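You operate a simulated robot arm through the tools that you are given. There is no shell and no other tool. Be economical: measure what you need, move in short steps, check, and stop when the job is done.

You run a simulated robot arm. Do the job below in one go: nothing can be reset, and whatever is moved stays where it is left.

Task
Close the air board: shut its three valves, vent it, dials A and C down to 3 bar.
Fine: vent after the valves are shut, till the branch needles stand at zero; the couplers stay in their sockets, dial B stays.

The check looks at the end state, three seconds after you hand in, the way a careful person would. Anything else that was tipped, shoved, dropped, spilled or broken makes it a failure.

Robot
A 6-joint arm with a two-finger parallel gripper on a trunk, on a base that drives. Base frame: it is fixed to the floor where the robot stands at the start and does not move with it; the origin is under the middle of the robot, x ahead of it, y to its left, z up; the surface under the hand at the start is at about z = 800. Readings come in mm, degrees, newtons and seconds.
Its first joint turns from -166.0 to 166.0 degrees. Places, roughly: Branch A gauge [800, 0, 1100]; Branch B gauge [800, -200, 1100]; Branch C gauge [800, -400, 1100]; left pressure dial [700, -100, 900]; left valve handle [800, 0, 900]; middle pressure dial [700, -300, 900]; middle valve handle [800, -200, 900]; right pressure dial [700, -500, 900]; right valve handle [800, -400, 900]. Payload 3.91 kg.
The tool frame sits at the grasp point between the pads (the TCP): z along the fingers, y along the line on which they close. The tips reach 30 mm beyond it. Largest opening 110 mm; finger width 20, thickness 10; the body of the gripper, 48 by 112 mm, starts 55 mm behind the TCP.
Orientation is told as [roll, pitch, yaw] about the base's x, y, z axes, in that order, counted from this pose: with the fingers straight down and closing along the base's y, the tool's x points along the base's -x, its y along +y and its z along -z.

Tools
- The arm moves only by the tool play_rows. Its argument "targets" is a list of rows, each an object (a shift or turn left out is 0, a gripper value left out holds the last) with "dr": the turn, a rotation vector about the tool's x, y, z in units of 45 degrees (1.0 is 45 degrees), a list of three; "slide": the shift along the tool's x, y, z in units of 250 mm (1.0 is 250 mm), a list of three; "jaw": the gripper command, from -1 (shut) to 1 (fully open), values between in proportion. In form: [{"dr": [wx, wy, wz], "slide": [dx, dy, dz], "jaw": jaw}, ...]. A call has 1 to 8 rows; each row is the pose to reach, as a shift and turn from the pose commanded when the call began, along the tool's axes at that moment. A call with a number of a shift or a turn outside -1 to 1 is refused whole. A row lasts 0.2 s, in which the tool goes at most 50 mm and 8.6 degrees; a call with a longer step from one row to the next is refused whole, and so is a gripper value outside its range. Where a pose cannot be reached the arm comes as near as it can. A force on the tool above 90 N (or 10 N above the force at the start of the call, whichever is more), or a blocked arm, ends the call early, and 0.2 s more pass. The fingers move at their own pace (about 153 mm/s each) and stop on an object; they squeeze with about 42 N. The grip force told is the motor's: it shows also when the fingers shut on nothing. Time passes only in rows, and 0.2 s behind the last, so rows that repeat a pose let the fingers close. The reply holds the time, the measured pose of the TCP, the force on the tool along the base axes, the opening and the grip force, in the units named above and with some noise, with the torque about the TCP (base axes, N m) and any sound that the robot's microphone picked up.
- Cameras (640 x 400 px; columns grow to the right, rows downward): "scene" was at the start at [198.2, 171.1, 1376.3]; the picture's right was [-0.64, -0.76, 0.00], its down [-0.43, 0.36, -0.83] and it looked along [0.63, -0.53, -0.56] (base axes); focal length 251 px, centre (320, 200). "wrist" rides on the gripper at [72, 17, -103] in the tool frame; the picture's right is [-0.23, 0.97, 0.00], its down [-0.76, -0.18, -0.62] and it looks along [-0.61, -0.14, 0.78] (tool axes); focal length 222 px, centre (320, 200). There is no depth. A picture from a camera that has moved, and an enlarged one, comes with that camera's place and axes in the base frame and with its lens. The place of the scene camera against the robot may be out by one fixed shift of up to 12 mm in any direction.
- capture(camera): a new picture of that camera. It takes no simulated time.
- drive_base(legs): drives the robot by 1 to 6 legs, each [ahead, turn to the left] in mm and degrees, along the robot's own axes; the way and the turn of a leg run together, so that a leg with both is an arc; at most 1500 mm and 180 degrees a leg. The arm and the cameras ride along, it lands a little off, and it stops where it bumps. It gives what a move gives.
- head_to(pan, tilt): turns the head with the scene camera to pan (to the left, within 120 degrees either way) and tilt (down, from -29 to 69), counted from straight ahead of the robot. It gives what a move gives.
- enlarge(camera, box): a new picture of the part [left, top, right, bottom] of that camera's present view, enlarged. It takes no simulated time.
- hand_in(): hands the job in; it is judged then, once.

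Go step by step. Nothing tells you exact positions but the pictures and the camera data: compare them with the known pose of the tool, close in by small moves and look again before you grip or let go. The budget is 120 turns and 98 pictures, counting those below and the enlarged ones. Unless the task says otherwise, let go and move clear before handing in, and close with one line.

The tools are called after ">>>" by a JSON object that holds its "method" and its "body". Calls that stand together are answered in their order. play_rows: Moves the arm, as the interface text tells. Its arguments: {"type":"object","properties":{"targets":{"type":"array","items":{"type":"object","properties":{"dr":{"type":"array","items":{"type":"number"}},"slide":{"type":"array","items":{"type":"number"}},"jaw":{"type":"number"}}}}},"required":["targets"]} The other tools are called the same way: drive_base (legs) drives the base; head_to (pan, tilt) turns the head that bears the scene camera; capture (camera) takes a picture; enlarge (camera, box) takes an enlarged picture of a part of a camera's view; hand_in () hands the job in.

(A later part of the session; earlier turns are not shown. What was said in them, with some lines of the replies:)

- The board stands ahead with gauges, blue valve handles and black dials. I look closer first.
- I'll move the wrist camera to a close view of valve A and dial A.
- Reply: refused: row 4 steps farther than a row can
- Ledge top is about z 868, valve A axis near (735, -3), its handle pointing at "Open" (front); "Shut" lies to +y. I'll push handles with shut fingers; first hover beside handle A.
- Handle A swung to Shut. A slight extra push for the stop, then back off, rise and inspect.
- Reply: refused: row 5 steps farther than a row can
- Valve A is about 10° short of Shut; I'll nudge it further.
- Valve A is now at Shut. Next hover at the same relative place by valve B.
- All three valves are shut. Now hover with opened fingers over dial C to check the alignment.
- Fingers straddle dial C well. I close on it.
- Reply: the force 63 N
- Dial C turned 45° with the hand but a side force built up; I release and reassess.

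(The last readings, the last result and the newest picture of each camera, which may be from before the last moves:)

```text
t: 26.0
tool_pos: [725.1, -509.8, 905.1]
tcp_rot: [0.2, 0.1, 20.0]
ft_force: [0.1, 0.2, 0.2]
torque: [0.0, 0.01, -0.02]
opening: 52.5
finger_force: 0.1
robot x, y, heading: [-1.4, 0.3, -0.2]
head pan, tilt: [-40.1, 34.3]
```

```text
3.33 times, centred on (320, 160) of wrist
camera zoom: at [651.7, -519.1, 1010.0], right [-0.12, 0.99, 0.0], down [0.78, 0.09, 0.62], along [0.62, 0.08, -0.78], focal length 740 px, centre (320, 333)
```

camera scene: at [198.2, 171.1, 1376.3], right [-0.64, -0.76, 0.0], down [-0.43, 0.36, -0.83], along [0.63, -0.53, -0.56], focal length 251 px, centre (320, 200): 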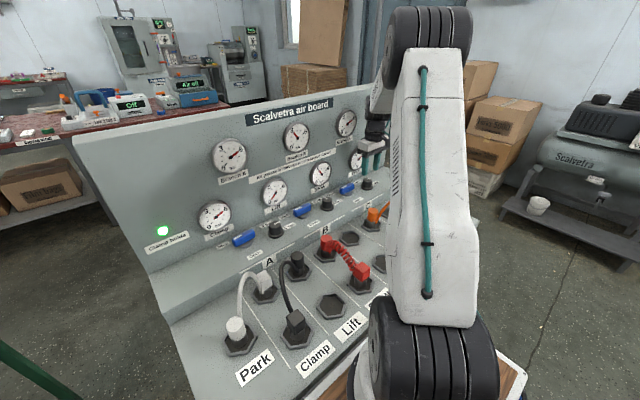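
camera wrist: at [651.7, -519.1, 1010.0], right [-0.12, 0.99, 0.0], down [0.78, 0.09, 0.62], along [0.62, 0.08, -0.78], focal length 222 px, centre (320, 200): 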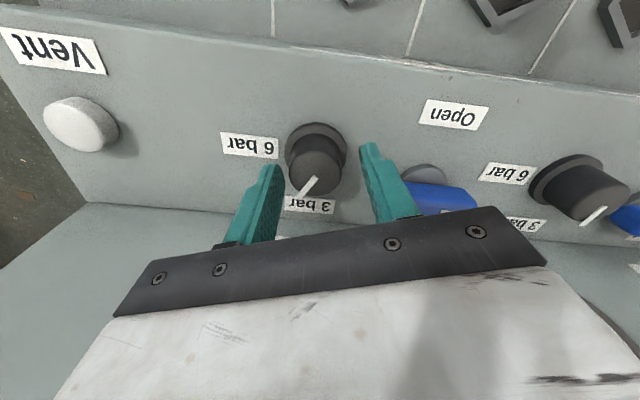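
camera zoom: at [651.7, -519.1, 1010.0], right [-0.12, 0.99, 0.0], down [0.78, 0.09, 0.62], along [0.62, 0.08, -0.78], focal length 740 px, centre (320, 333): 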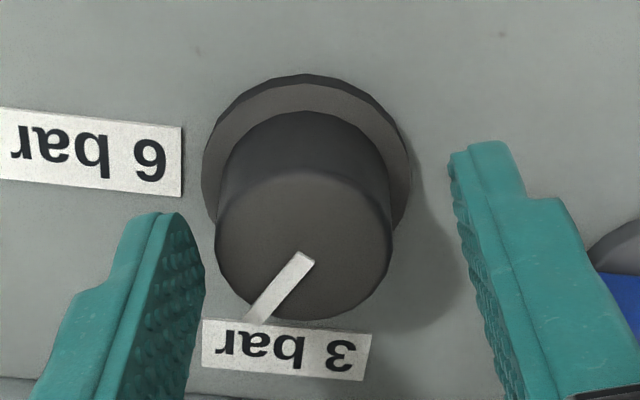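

From the parallax of both yaw views dial C's axis is at (732, -514) and its top lower (z ≈ 881). I recentre, turn back to yaw −25 and go 10 mm lower.

>>> {"method": "play_rows", "body": {"targets": [{"slide": [-0.019, -0.018, 0], "jaw": -0.05}, {"slide": [-0.019, -0.018, 0], "dr": [0, 0, 0.18]}, {"slide": [-0.019, -0.018, 0], "dr": [0, 0, 0.36]}, {"slide": [-0.019, -0.018, 0], "dr": [0, 0, 0.54]}, {"slide": [-0.019, -0.018, 0.0], "dr": [0, 0, 0.72]}, {"slide": [-0.019, -0.018, 0.02], "dr": [0, 0, 0.9]}, {"slide": [-0.019, -0.018, 0.04], "dr": [0, 0, 0.9]}]}}

>>> {"method": "enlarge", "body": {"camera": "wrist", "box": [240, 100, 400, 220]}}

```text
t: 27.6
tool_pos: [730.9, -512.3, 896.6]
tcp_rot: [0.0, -0.1, -20.7]
ft_force: [-0.6, -0.2, 1.3]
torque: [-0.02, -0.01, 0.02]
opening: 52.3
finger_force: 0.0
robot x, y, heading: [-0.2, -3.0, 0.2]
head pan, tilt: [-40.1, 34.3]
```

```text
3.33 times, centred on (320, 160) of wrist
camera zoom: at [670.2, -470.9, 1000.7], right [0.55, 0.83, 0.0], down [0.65, -0.43, 0.62], along [0.52, -0.35, -0.78], focal length 740 px, centre (320, 333)
```

zoom: 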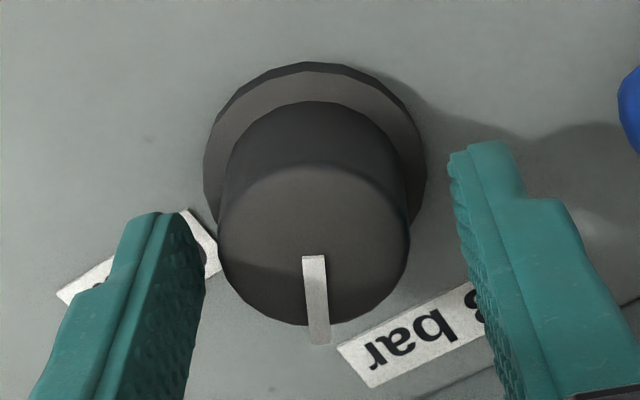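

>>> {"method": "play_rows", "body": {"targets": [{"slide": [0.006, -0.004, 0], "jaw": -0.05}, {"slide": [0.006, -0.004, 0], "jaw": -0.6}, {"slide": [0.006, -0.004, 0], "jaw": -0.7}, {"slide": [0.006, -0.004, 0], "dr": [0, 0, -0.18]}, {"slide": [0.006, -0.004, 0], "dr": [0, 0, -0.36]}, {"slide": [0.006, -0.004, 0.0], "dr": [0, 0, -0.54]}, {"slide": [0.006, -0.004, 0.0], "dr": [0, 0, -0.72]}, {"slide": [0.006, -0.004, 0.0], "dr": [0, 0, -0.74]}]}}

>>> {"method": "capture", "body": {"camera": "wrist"}}

```text
t: 29.4
tool_pos: [729.0, -512.4, 896.9]
tcp_rot: [0.0, 0.1, 12.9]
ft_force: [1.4, 10.2, 0.5]
torque: [0.49, -0.28, -1.03]
opening: 36.4
finger_force: 45.5
robot x, y, heading: [-1.1, -0.3, 0.0]
head pan, tilt: [-40.1, 34.3]
```

```text
52 pictures are left
camera wrist: at [656.2, -512.5, 1000.6], right [0.0, 1.0, 0.0], down [0.78, 0.0, 0.62], along [0.62, 0.0, -0.78], focal length 222 px, centre (320, 200)
```

wrist: 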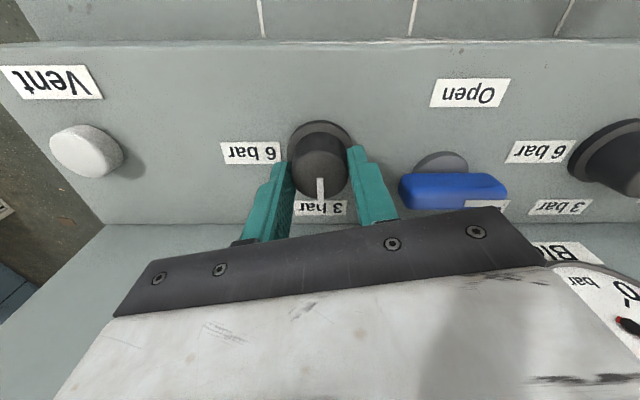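

Dial C's mark now points at 3 bar. I release, rise and look at the vent button.

>>> {"method": "play_rows", "body": {"targets": [{"slide": [0, 0, 0], "jaw": -0.05}, {"slide": [0, 0, 0], "jaw": -0.05}, {"slide": [0, 0, -0.1]}, {"slide": [0, 0, -0.24]}, {"slide": [0, -0.1, -0.3], "jaw": -1}, {"slide": [0, -0.25, -0.3]}, {"slide": [0, -0.36, -0.3]}, {"slide": [0, -0.36, -0.3]}]}}

>>> {"method": "capture", "body": {"camera": "wrist"}}

>>> {"method": "capture", "body": {"camera": "scene"}}

```text
t: 31.2
tool_pos: [750.2, -600.8, 970.9]
tcp_rot: [0.0, 0.0, 12.8]
ft_force: [0.2, -0.1, -0.4]
torque: [0.0, -0.01, 0.02]
opening: 0.0
finger_force: 37.0
robot x, y, heading: [-2.6, -1.2, 0.1]
head pan, tilt: [-40.1, 34.3]
```

```text
51 pictures are left
camera wrist: at [676.5, -599.9, 1074.6], right [0.01, 1.0, 0.0], down [0.78, 0.0, 0.62], along [0.62, 0.0, -0.78], focal length 222 px, centre (320, 200)
```

wrist: 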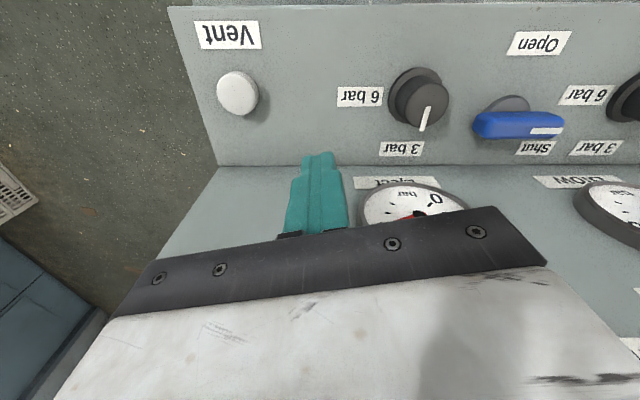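

```text
50 pictures are left
camera scene: at [198.2, 170.7, 1376.3], right [-0.64, -0.76, 0.0], down [-0.43, 0.36, -0.83], along [0.63, -0.53, -0.56], focal length 251 px, centre (320, 200)
```

scene: 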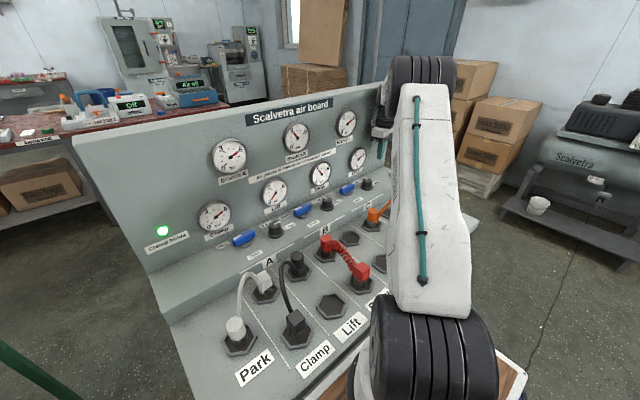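

>>> {"method": "play_rows", "body": {"targets": [{"slide": [0.08, -0.131, 0.0], "jaw": -1}, {"slide": [0.164, -0.262, 0.0]}, {"slide": [0.164, -0.262, 0.08]}, {"slide": [0.164, -0.262, 0.164]}, {"slide": [0.164, -0.262, 0.164]}]}}

>>> {"method": "capture", "body": {"camera": "wrist"}}

```text
t: 32.4
tool_pos: [724.3, -673.5, 928.9]
tcp_rot: [0.0, -0.1, 12.8]
ft_force: [0.4, 0.4, 0.1]
torque: [-0.01, -0.01, -0.01]
opening: 0.0
finger_force: 37.5
robot x, y, heading: [-0.3, 2.3, 0.2]
head pan, tilt: [-40.1, 34.3]
```

```text
49 pictures are left
camera wrist: at [650.3, -673.5, 1033.4], right [0.01, 1.0, 0.0], down [0.78, 0.0, 0.62], along [0.62, 0.0, -0.78], focal length 222 px, centre (320, 200)
```

wrist: 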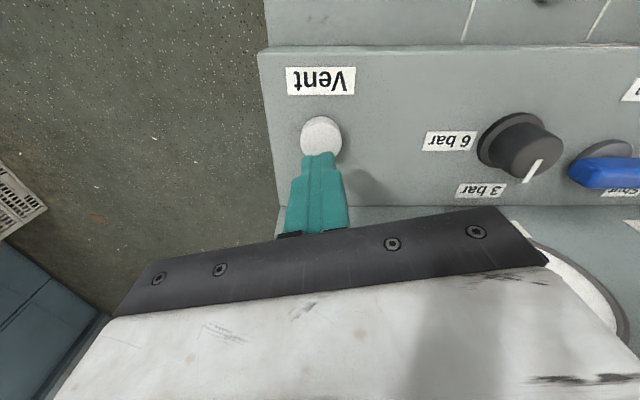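

>>> {"method": "play_rows", "body": {"targets": [{"slide": [0.004, 0, 0.06], "jaw": -1}, {"slide": [0.004, 0, 0.12]}, {"slide": [0.004, 0, 0.136]}, {"slide": [0.004, 0, 0.15]}, {"slide": [0.004, 0, 0.162]}, {"slide": [0.004, 0, 0.162]}]}}

>>> {"method": "capture", "body": {"camera": "wrist"}}

```text
t: 33.8
tool_pos: [723.5, -675.0, 890.7]
tcp_rot: [-0.2, -0.1, 12.8]
ft_force: [2.6, -5.2, 15.2]
torque: [-0.15, -0.07, -0.01]
opening: 0.1
finger_force: 37.8
robot x, y, heading: [-0.6, 0.7, 0.2]
head pan, tilt: [-40.1, 34.3]
```

```text
48 pictures are left
camera wrist: at [649.7, -673.7, 995.2], right [0.01, 1.0, 0.0], down [0.78, 0.0, 0.62], along [0.62, -0.01, -0.78], focal length 222 px, centre (320, 200)
```

wrist: 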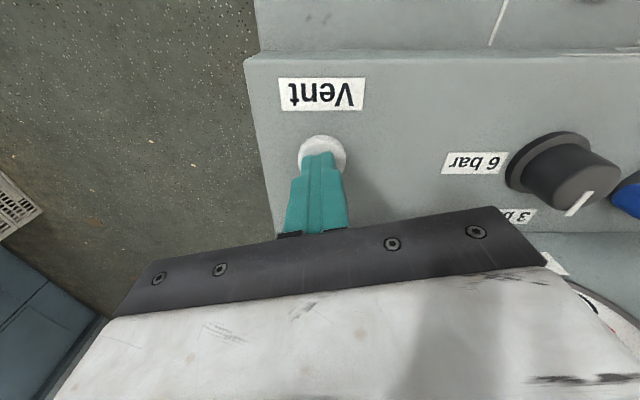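

Contact with the button (15 N). I press a few mm more and hold.

>>> {"method": "play_rows", "body": {"targets": [{"slide": [0, 0, 0.012], "jaw": -1}, {"slide": [0, 0, 0.02]}, {"slide": [0, 0, 0.02]}, {"slide": [0, 0, 0.02]}, {"slide": [0, 0, 0.02]}]}}

>>> {"method": "enlarge", "body": {"camera": "scene", "box": [200, 90, 400, 240]}}

```text
t: 35.0
tool_pos: [725.0, -674.9, 887.3]
tcp_rot: [-0.3, -0.1, 12.8]
ft_force: [-2.2, -2.5, 43.6]
torque: [0.02, 0.06, 0.0]
opening: 0.0
finger_force: 37.9
robot x, y, heading: [1.1, -0.7, -0.0]
head pan, tilt: [-40.1, 34.3]
```

```text
2.67 times, centred on (300, 165) of scene
camera zoom: at [196.8, 171.9, 1376.4], right [-0.64, -0.76, 0.0], down [-0.43, 0.36, -0.83], along [0.63, -0.53, -0.56], focal length 670 px, centre (373, 293)
```

zoom: 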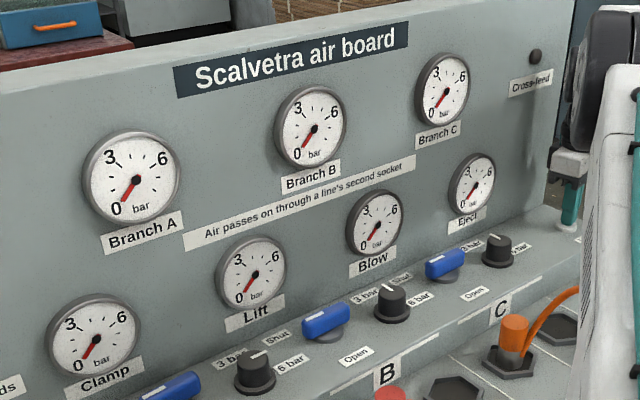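

Needles drop to zero. Hold a little longer, then release and check that they stay there.

>>> {"method": "play_rows", "body": {"targets": [{"slide": [0, 0, 0], "jaw": -1}, {"slide": [0, 0, 0]}, {"slide": [0, 0, 0]}, {"slide": [0, 0, 0]}, {"slide": [0, 0, -0.04]}, {"slide": [0, 0, -0.2]}, {"slide": [0, 0, -0.36]}]}}

>>> {"method": "enlarge", "body": {"camera": "scene", "box": [140, 90, 400, 270]}}

```text
t: 36.6
tool_pos: [725.0, -674.7, 973.3]
tcp_rot: [0.1, 0.1, 12.8]
ft_force: [0.4, -0.1, 0.1]
torque: [0.02, -0.01, 0.04]
opening: 0.1
finger_force: 37.7
robot x, y, heading: [3.3, 1.7, -0.0]
head pan, tilt: [-40.1, 34.3]
```

```text
2.22 times, centred on (270, 180) of scene
camera zoom: at [198.4, 170.5, 1376.3], right [-0.64, -0.76, 0.0], down [-0.43, 0.36, -0.83], along [0.63, -0.53, -0.56], focal length 558 px, centre (431, 244)
```

zoom: 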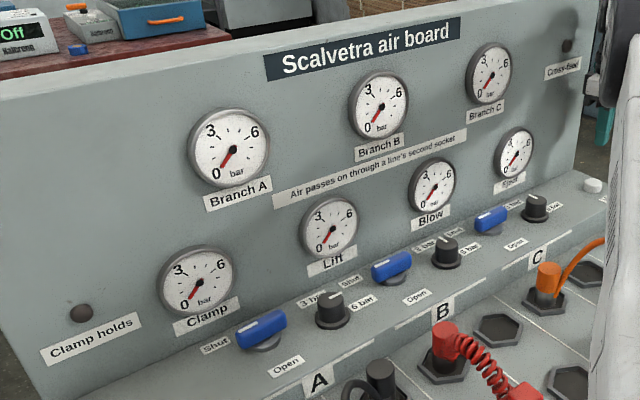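

Valves shut, all needles zero. Now travel back to dial A.

>>> {"method": "play_rows", "body": {"targets": [{"slide": [-0.043, 0.187, 0], "dr": [0, 0, 0.06], "jaw": -1}, {"slide": [-0.086, 0.374, 0], "dr": [0, 0, 0.12]}, {"slide": [-0.128, 0.562, 0], "dr": [0, 0, 0.18]}, {"slide": [-0.171, 0.749, 0], "dr": [0, 0, 0.24]}, {"slide": [-0.214, 0.936, 0], "dr": [0, 0, 0.285]}]}}

>>> {"method": "play_rows", "body": {"targets": [{"slide": [0, 0.19, 0], "jaw": -1}, {"slide": [0, 0.38, 0]}, {"slide": [0, 0.57, 0]}, {"slide": [0, 0.76, 0]}, {"slide": [0, 0.95, 0]}]}}

>>> {"method": "play_rows", "body": {"targets": [{"slide": [0, 0.19, 0], "jaw": -0.05}, {"slide": [-0.01, 0.36, 0]}, {"slide": [-0.016, 0.41, 0]}, {"slide": [-0.016, 0.41, 0]}]}}

>>> {"method": "enlarge", "body": {"camera": "wrist", "box": [240, 80, 400, 200]}}

```text
t: 37.8
tool_pos: [724.6, -437.9, 972.8]
tcp_rot: [0.1, -0.1, -0.1]
ft_force: [-0.2, -0.4, 0.0]
torque: [0.02, 0.01, -0.01]
opening: 0.1
finger_force: 38.0
robot x, y, heading: [3.4, -2.4, 0.0]
head pan, tilt: [-40.1, 34.3]
```

```text
t: 39.0
tool_pos: [722.3, -195.5, 972.8]
tcp_rot: [0.0, 0.0, 0.0]
ft_force: [-0.2, 0.6, 0.0]
torque: [0.04, 0.0, 0.03]
opening: 0.0
finger_force: 37.7
robot x, y, heading: [1.3, 0.1, 0.1]
head pan, tilt: [-40.1, 34.3]
```

```text
t: 40.0
tool_pos: [727.8, -94.2, 976.0]
tcp_rot: [0.0, 0.0, 0.0]
ft_force: [0.0, 0.3, -0.2]
torque: [-0.03, -0.01, -0.03]
opening: 52.4
finger_force: 0.1
robot x, y, heading: [-2.3, 0.3, -0.1]
head pan, tilt: [-40.1, 34.3]
```

```text
3.33 times, centred on (320, 140) of wrist
camera zoom: at [656.2, -77.2, 1081.4], right [0.23, 0.97, 0.0], down [0.76, -0.18, 0.62], along [0.61, -0.14, -0.78], focal length 740 px, centre (320, 400)
```

zoom: 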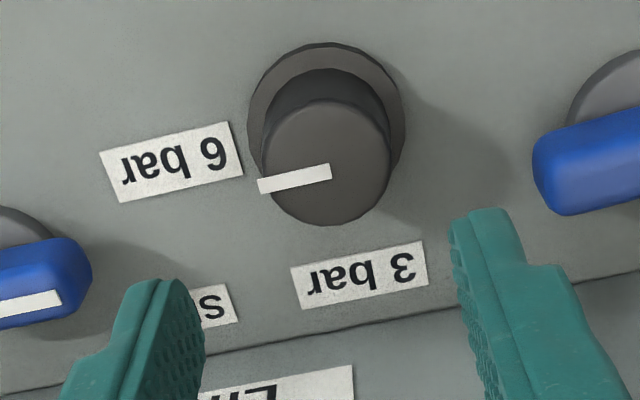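

>>> {"method": "play_rows", "body": {"targets": [{"slide": [-0.001, 0.006, 0], "dr": [0, 0, 0.17], "jaw": -0.05}, {"slide": [-0.001, 0.006, 0], "dr": [0, 0, 0.34]}, {"slide": [-0.001, 0.006, 0.06], "dr": [0, 0, 0.5]}, {"slide": [-0.001, 0.006, 0.16], "dr": [0, 0, 0.5]}, {"slide": [-0.001, 0.006, 0.26], "dr": [0, 0, 0.5]}, {"slide": [-0.001, 0.006, 0.314], "dr": [0, 0, 0.5]}, {"slide": [-0.001, 0.006, 0.314], "dr": [0, 0, 0.5]}]}}

>>> {"method": "enlarge", "body": {"camera": "wrist", "box": [240, 100, 400, 220]}}

```text
t: 41.6
tool_pos: [726.1, -94.1, 899.4]
tcp_rot: [0.0, 0.0, -22.6]
ft_force: [-0.5, -0.1, -0.3]
torque: [0.03, -0.02, -0.03]
opening: 52.2
finger_force: 0.1
robot x, y, heading: [-0.3, -1.0, -0.1]
head pan, tilt: [-40.1, 34.3]
```

```text
3.33 times, centred on (320, 160) of wrist
camera zoom: at [667.0, -50.2, 1002.8], right [0.58, 0.81, 0.0], down [0.64, -0.46, 0.62], along [0.51, -0.36, -0.78], focal length 740 px, centre (320, 333)
```

zoom: 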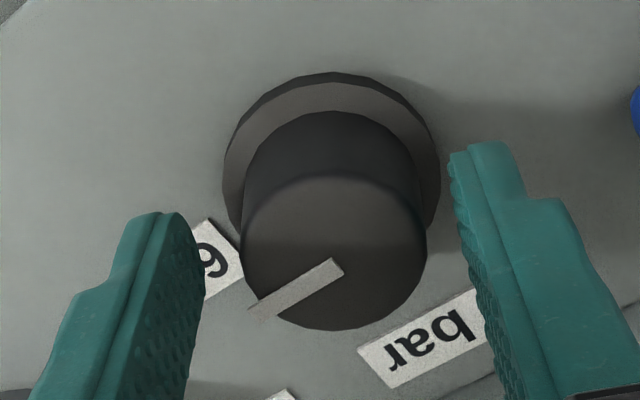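

>>> {"method": "play_rows", "body": {"targets": [{"slide": [0, 0.0094, 0], "jaw": -0.05}, {"slide": [0, 0.0094, 0], "jaw": -0.6}, {"slide": [0, 0.0094, 0], "jaw": -0.7}, {"slide": [0, 0.0094, 0]}]}}

```text
t: 42.6
tool_pos: [728.2, -92.3, 896.8]
tcp_rot: [0.0, 0.0, -22.5]
ft_force: [-5.5, -11.7, 0.3]
torque: [-0.53, 0.16, -0.01]
opening: 36.6
finger_force: 44.7
robot x, y, heading: [-2.8, -2.9, -0.1]
head pan, tilt: [-40.1, 34.3]
```

>>> {"method": "play_rows", "body": {"targets": [{"slide": [0, -0.0034, 0], "jaw": -0.7}, {"slide": [0, -0.0034, 0], "dr": [0, 0, -0.17]}, {"slide": [0, -0.0034, 0], "dr": [0, 0, -0.34]}, {"slide": [0, -0.0034, 0], "dr": [0, 0, -0.51]}, {"slide": [0, -0.0034, 0], "dr": [0, 0, -0.68]}, {"slide": [0, -0.0034, 0], "dr": [0, 0, -0.85]}, {"slide": [0, -0.0034, 0], "dr": [0, 0, -1.0]}, {"slide": [0, -0.0034, 0], "dr": [0, 0, -1.0]}]}}

>>> {"method": "enlarge", "body": {"camera": "wrist", "box": [240, 100, 400, 220]}}

```text
t: 44.4
tool_pos: [729.7, -93.7, 897.6]
tcp_rot: [-0.1, -0.1, 22.6]
ft_force: [0.7, -45.2, 38.2]
torque: [-1.88, -0.49, -0.05]
opening: 36.4
finger_force: 44.8
robot x, y, heading: [-3.5, -1.2, -0.2]
head pan, tilt: [-40.1, 34.3]
```

```text
3.33 times, centred on (320, 160) of wrist
camera zoom: at [655.3, -105.3, 1001.9], right [-0.16, 0.99, 0.0], down [0.77, 0.13, 0.63], along [0.62, 0.1, -0.78], focal length 740 px, centre (320, 333)
```

zoom: 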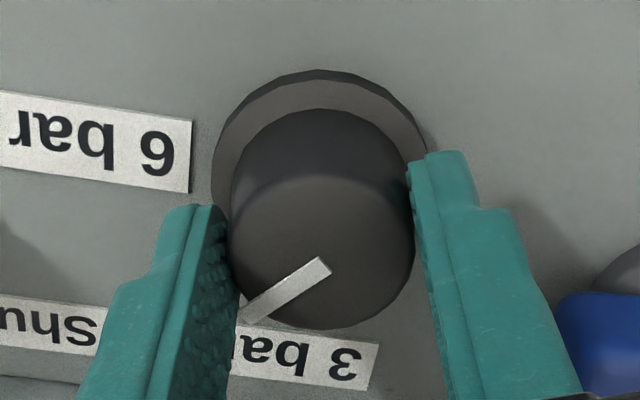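

>>> {"method": "play_rows", "body": {"targets": [{"slide": [0, 0, 0], "jaw": -0.05}, {"slide": [0, 0, 0], "jaw": -0.05}, {"slide": [-0.0105, -0.0113, 0], "dr": [0, 0, 0.17]}, {"slide": [-0.0105, -0.0113, 0], "dr": [0, 0, 0.34]}, {"slide": [-0.0105, -0.0113, 0], "dr": [0, 0, 0.51]}, {"slide": [-0.0105, -0.0113, 0], "dr": [0, 0, 0.68]}, {"slide": [-0.0105, -0.0113, 0], "dr": [0, 0, 0.85]}, {"slide": [-0.0105, -0.0113, 0], "dr": [0, 0, 0.95]}]}}

>>> {"method": "enlarge", "body": {"camera": "wrist", "box": [240, 100, 400, 220]}}

```text
t: 46.2
tool_pos: [732.1, -93.6, 895.8]
tcp_rot: [0.0, 0.0, -20.3]
ft_force: [0.4, 0.8, -0.7]
torque: [0.03, -0.01, -0.01]
opening: 52.5
finger_force: 0.0
robot x, y, heading: [1.3, -0.5, 0.0]
head pan, tilt: [-40.1, 34.3]
```

```text
3.33 times, centred on (320, 160) of wrist
camera zoom: at [670.7, -51.5, 1000.1], right [0.55, 0.83, 0.0], down [0.65, -0.43, 0.62], along [0.52, -0.34, -0.78], focal length 740 px, centre (320, 333)
```

zoom: 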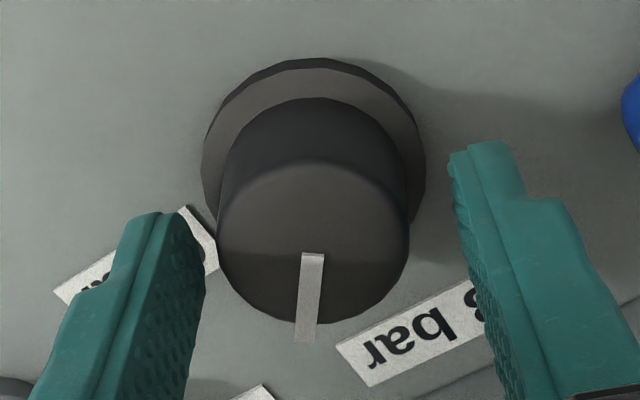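

>>> {"method": "play_rows", "body": {"targets": [{"slide": [0.006, -0.004, 0], "jaw": -0.3}, {"slide": [0.006, -0.004, 0], "jaw": -0.7}, {"slide": [0.006, -0.004, 0], "jaw": -0.7}, {"slide": [0.006, -0.004, 0], "dr": [0, 0, -0.18]}, {"slide": [0.006, -0.004, 0], "dr": [0, 0, -0.36]}, {"slide": [0.006, -0.004, 0.0], "dr": [0, 0, -0.54]}, {"slide": [0.006, -0.004, 0.0], "dr": [0, 0, -0.72]}, {"slide": [0.006, -0.004, 0.0], "dr": [0, 0, -0.88]}]}}

>>> {"method": "enlarge", "body": {"camera": "wrist", "box": [240, 100, 400, 220]}}

```text
t: 48.0
tool_pos: [730.9, -93.5, 894.3]
tcp_rot: [0.0, 0.0, 19.4]
ft_force: [4.5, 6.5, 4.6]
torque: [0.19, -0.13, -0.1]
opening: 36.9
finger_force: 45.5
robot x, y, heading: [0.6, 2.2, -0.2]
head pan, tilt: [-40.1, 34.3]
```

```text
3.33 times, centred on (320, 160) of wrist
camera zoom: at [657.2, -100.6, 999.7], right [-0.11, 0.99, 0.0], down [0.78, 0.09, 0.62], along [0.62, 0.07, -0.78], focal length 740 px, centre (320, 333)
```

zoom: 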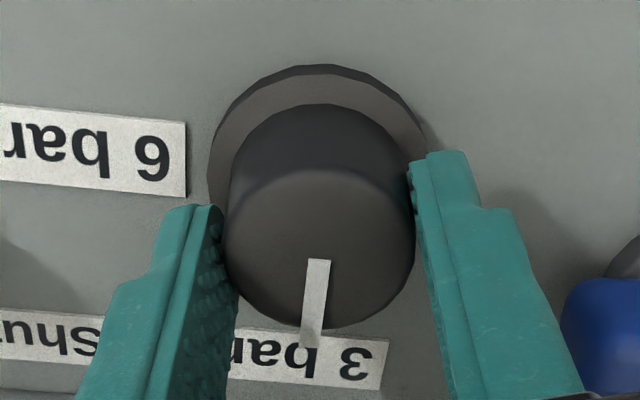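

>>> {"method": "play_rows", "body": {"targets": [{"slide": [0, 0, 0], "jaw": -0.05}, {"slide": [0, 0, 0], "jaw": -0.05}, {"slide": [0, 0, -0.1]}, {"slide": [0, 0, -0.26], "dr": [0, 0, 0.1]}, {"slide": [0.1, 0, -0.4], "dr": [0, 0, 0.2]}, {"slide": [0.25, 0, -0.5], "dr": [0, 0, 0.3]}, {"slide": [0.4, 0, -0.6], "dr": [0, 0, 0.43]}, {"slide": [0.55, 0, -0.7], "dr": [0, 0, 0.43]}]}}

>>> {"method": "capture", "body": {"camera": "wrist"}}

>>> {"method": "capture", "body": {"camera": "scene"}}

>>> {"method": "enlarge", "body": {"camera": "scene", "box": [220, 170, 420, 270]}}

```text
t: 49.8
tool_pos: [597.0, -140.0, 1070.5]
tcp_rot: [-0.1, 0.2, -0.1]
ft_force: [0.3, 0.6, -0.1]
torque: [-0.03, 0.02, -0.02]
opening: 52.1
finger_force: 0.0
robot x, y, heading: [-1.0, -3.1, 0.2]
head pan, tilt: [-40.1, 34.3]
```

```text
40 pictures are left
camera wrist: at [525.9, -122.2, 1175.4], right [0.23, 0.97, 0.0], down [0.76, -0.18, 0.62], along [0.61, -0.14, -0.78], focal length 222 px, centre (320, 200)
```

wrist: 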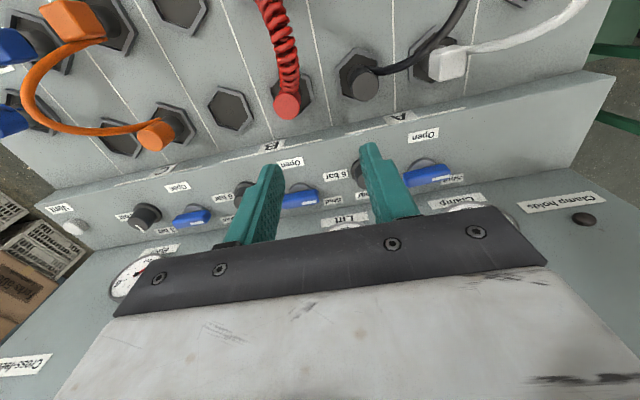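

```text
39 pictures are left
camera scene: at [198.8, 170.5, 1376.2], right [-0.64, -0.76, 0.0], down [-0.43, 0.36, -0.83], along [0.63, -0.53, -0.56], focal length 251 px, centre (320, 200)
```

scene: 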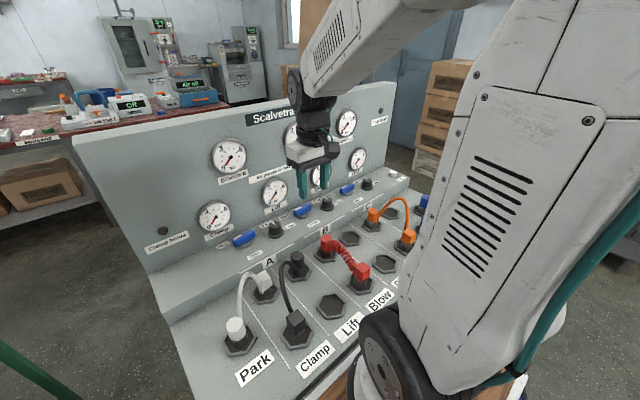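

```text
3.20 times, centred on (320, 220) of scene
camera zoom: at [198.8, 170.5, 1376.2], right [-0.64, -0.76, 0.0], down [-0.43, 0.36, -0.83], along [0.63, -0.53, -0.56], focal length 804 px, centre (320, 136)
```

zoom: 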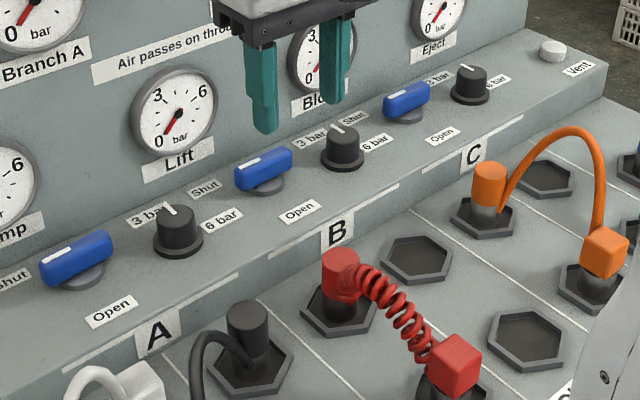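

>>> {"method": "enlarge", "body": {"camera": "scene", "box": [225, 215, 275, 255]}}

>>> {"method": "enlarge", "body": {"camera": "scene", "box": [280, 185, 340, 235]}}

>>> {"method": "enlarge", "body": {"camera": "scene", "box": [330, 165, 390, 215]}}

>>> {"method": "enlarge", "body": {"camera": "scene", "box": [190, 95, 380, 240]}}

```text
10.00 times, centred on (250, 235) of scene
camera zoom: at [198.8, 170.5, 1376.2], right [-0.64, -0.76, 0.0], down [-0.43, 0.36, -0.83], along [0.63, -0.53, -0.56], focal length 2513 px, centre (1020, -150)
```

zoom: 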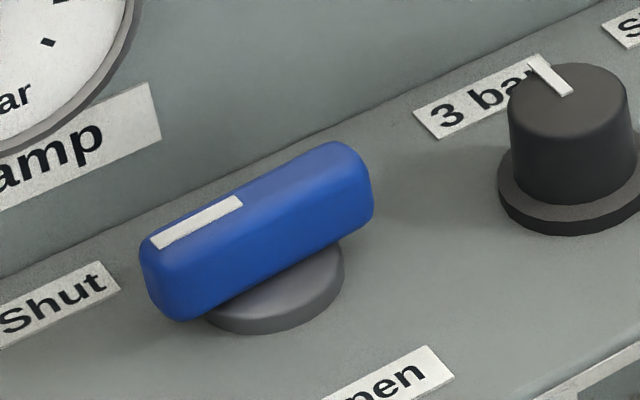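

```text
8.00 times, centred on (310, 210) of scene
camera zoom: at [198.8, 170.5, 1376.2], right [-0.64, -0.76, 0.0], down [-0.43, 0.36, -0.83], along [0.63, -0.53, -0.56], focal length 2010 px, centre (400, 120)
```

zoom: 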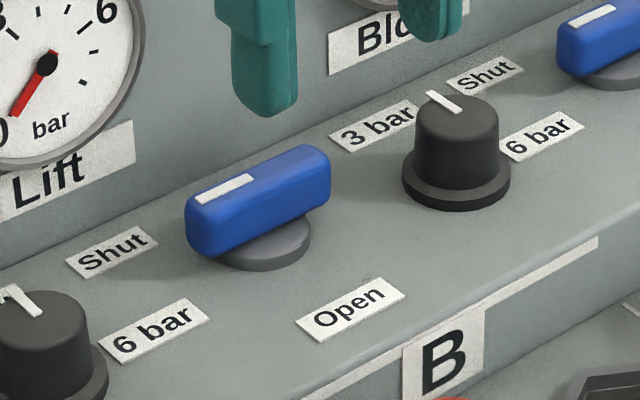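

```text
8.00 times, centred on (360, 190) of scene
camera zoom: at [198.8, 170.5, 1376.2], right [-0.64, -0.76, 0.0], down [-0.43, 0.36, -0.83], along [0.63, -0.53, -0.56], focal length 2010 px, centre (0, 280)
```

zoom: 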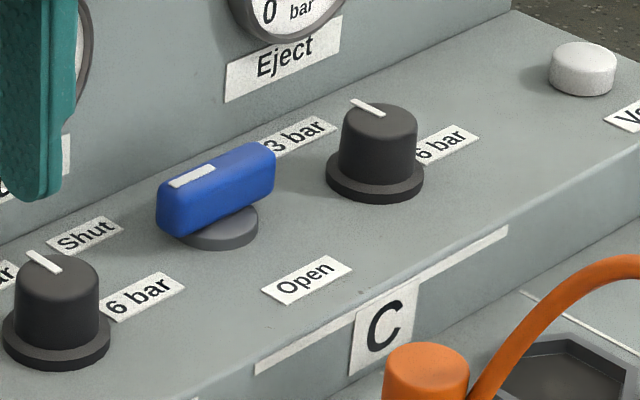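

```text
2.76 times, centred on (285, 168) of scene
camera zoom: at [198.8, 170.5, 1376.2], right [-0.64, -0.76, 0.0], down [-0.43, 0.36, -0.83], along [0.63, -0.53, -0.56], focal length 693 px, centre (417, 290)
```

zoom: 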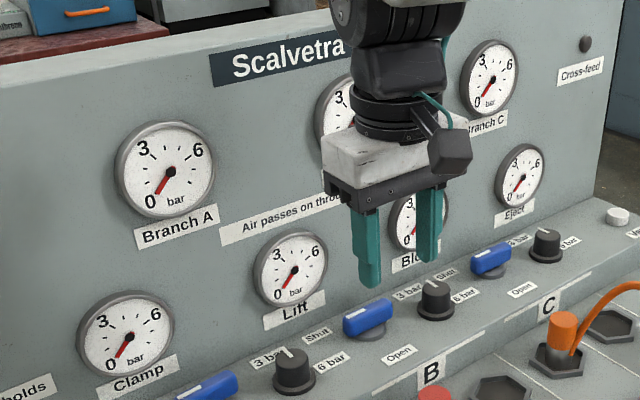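

All three valve marks point to Shut, all needles rest at zero, dials A and C sit at 3 bar next to an untouched B, and the couplers are still in place. The arm is clear, so I hand in.

>>> {"method": "hand_in", "body": {}}

```text
The job is handed in.
```

The air board is closed and handed in: the three valves are shut, it is vented with the branch needles at zero, and dials A and C are at 3 bar. Dial B and the couplers were not touched.
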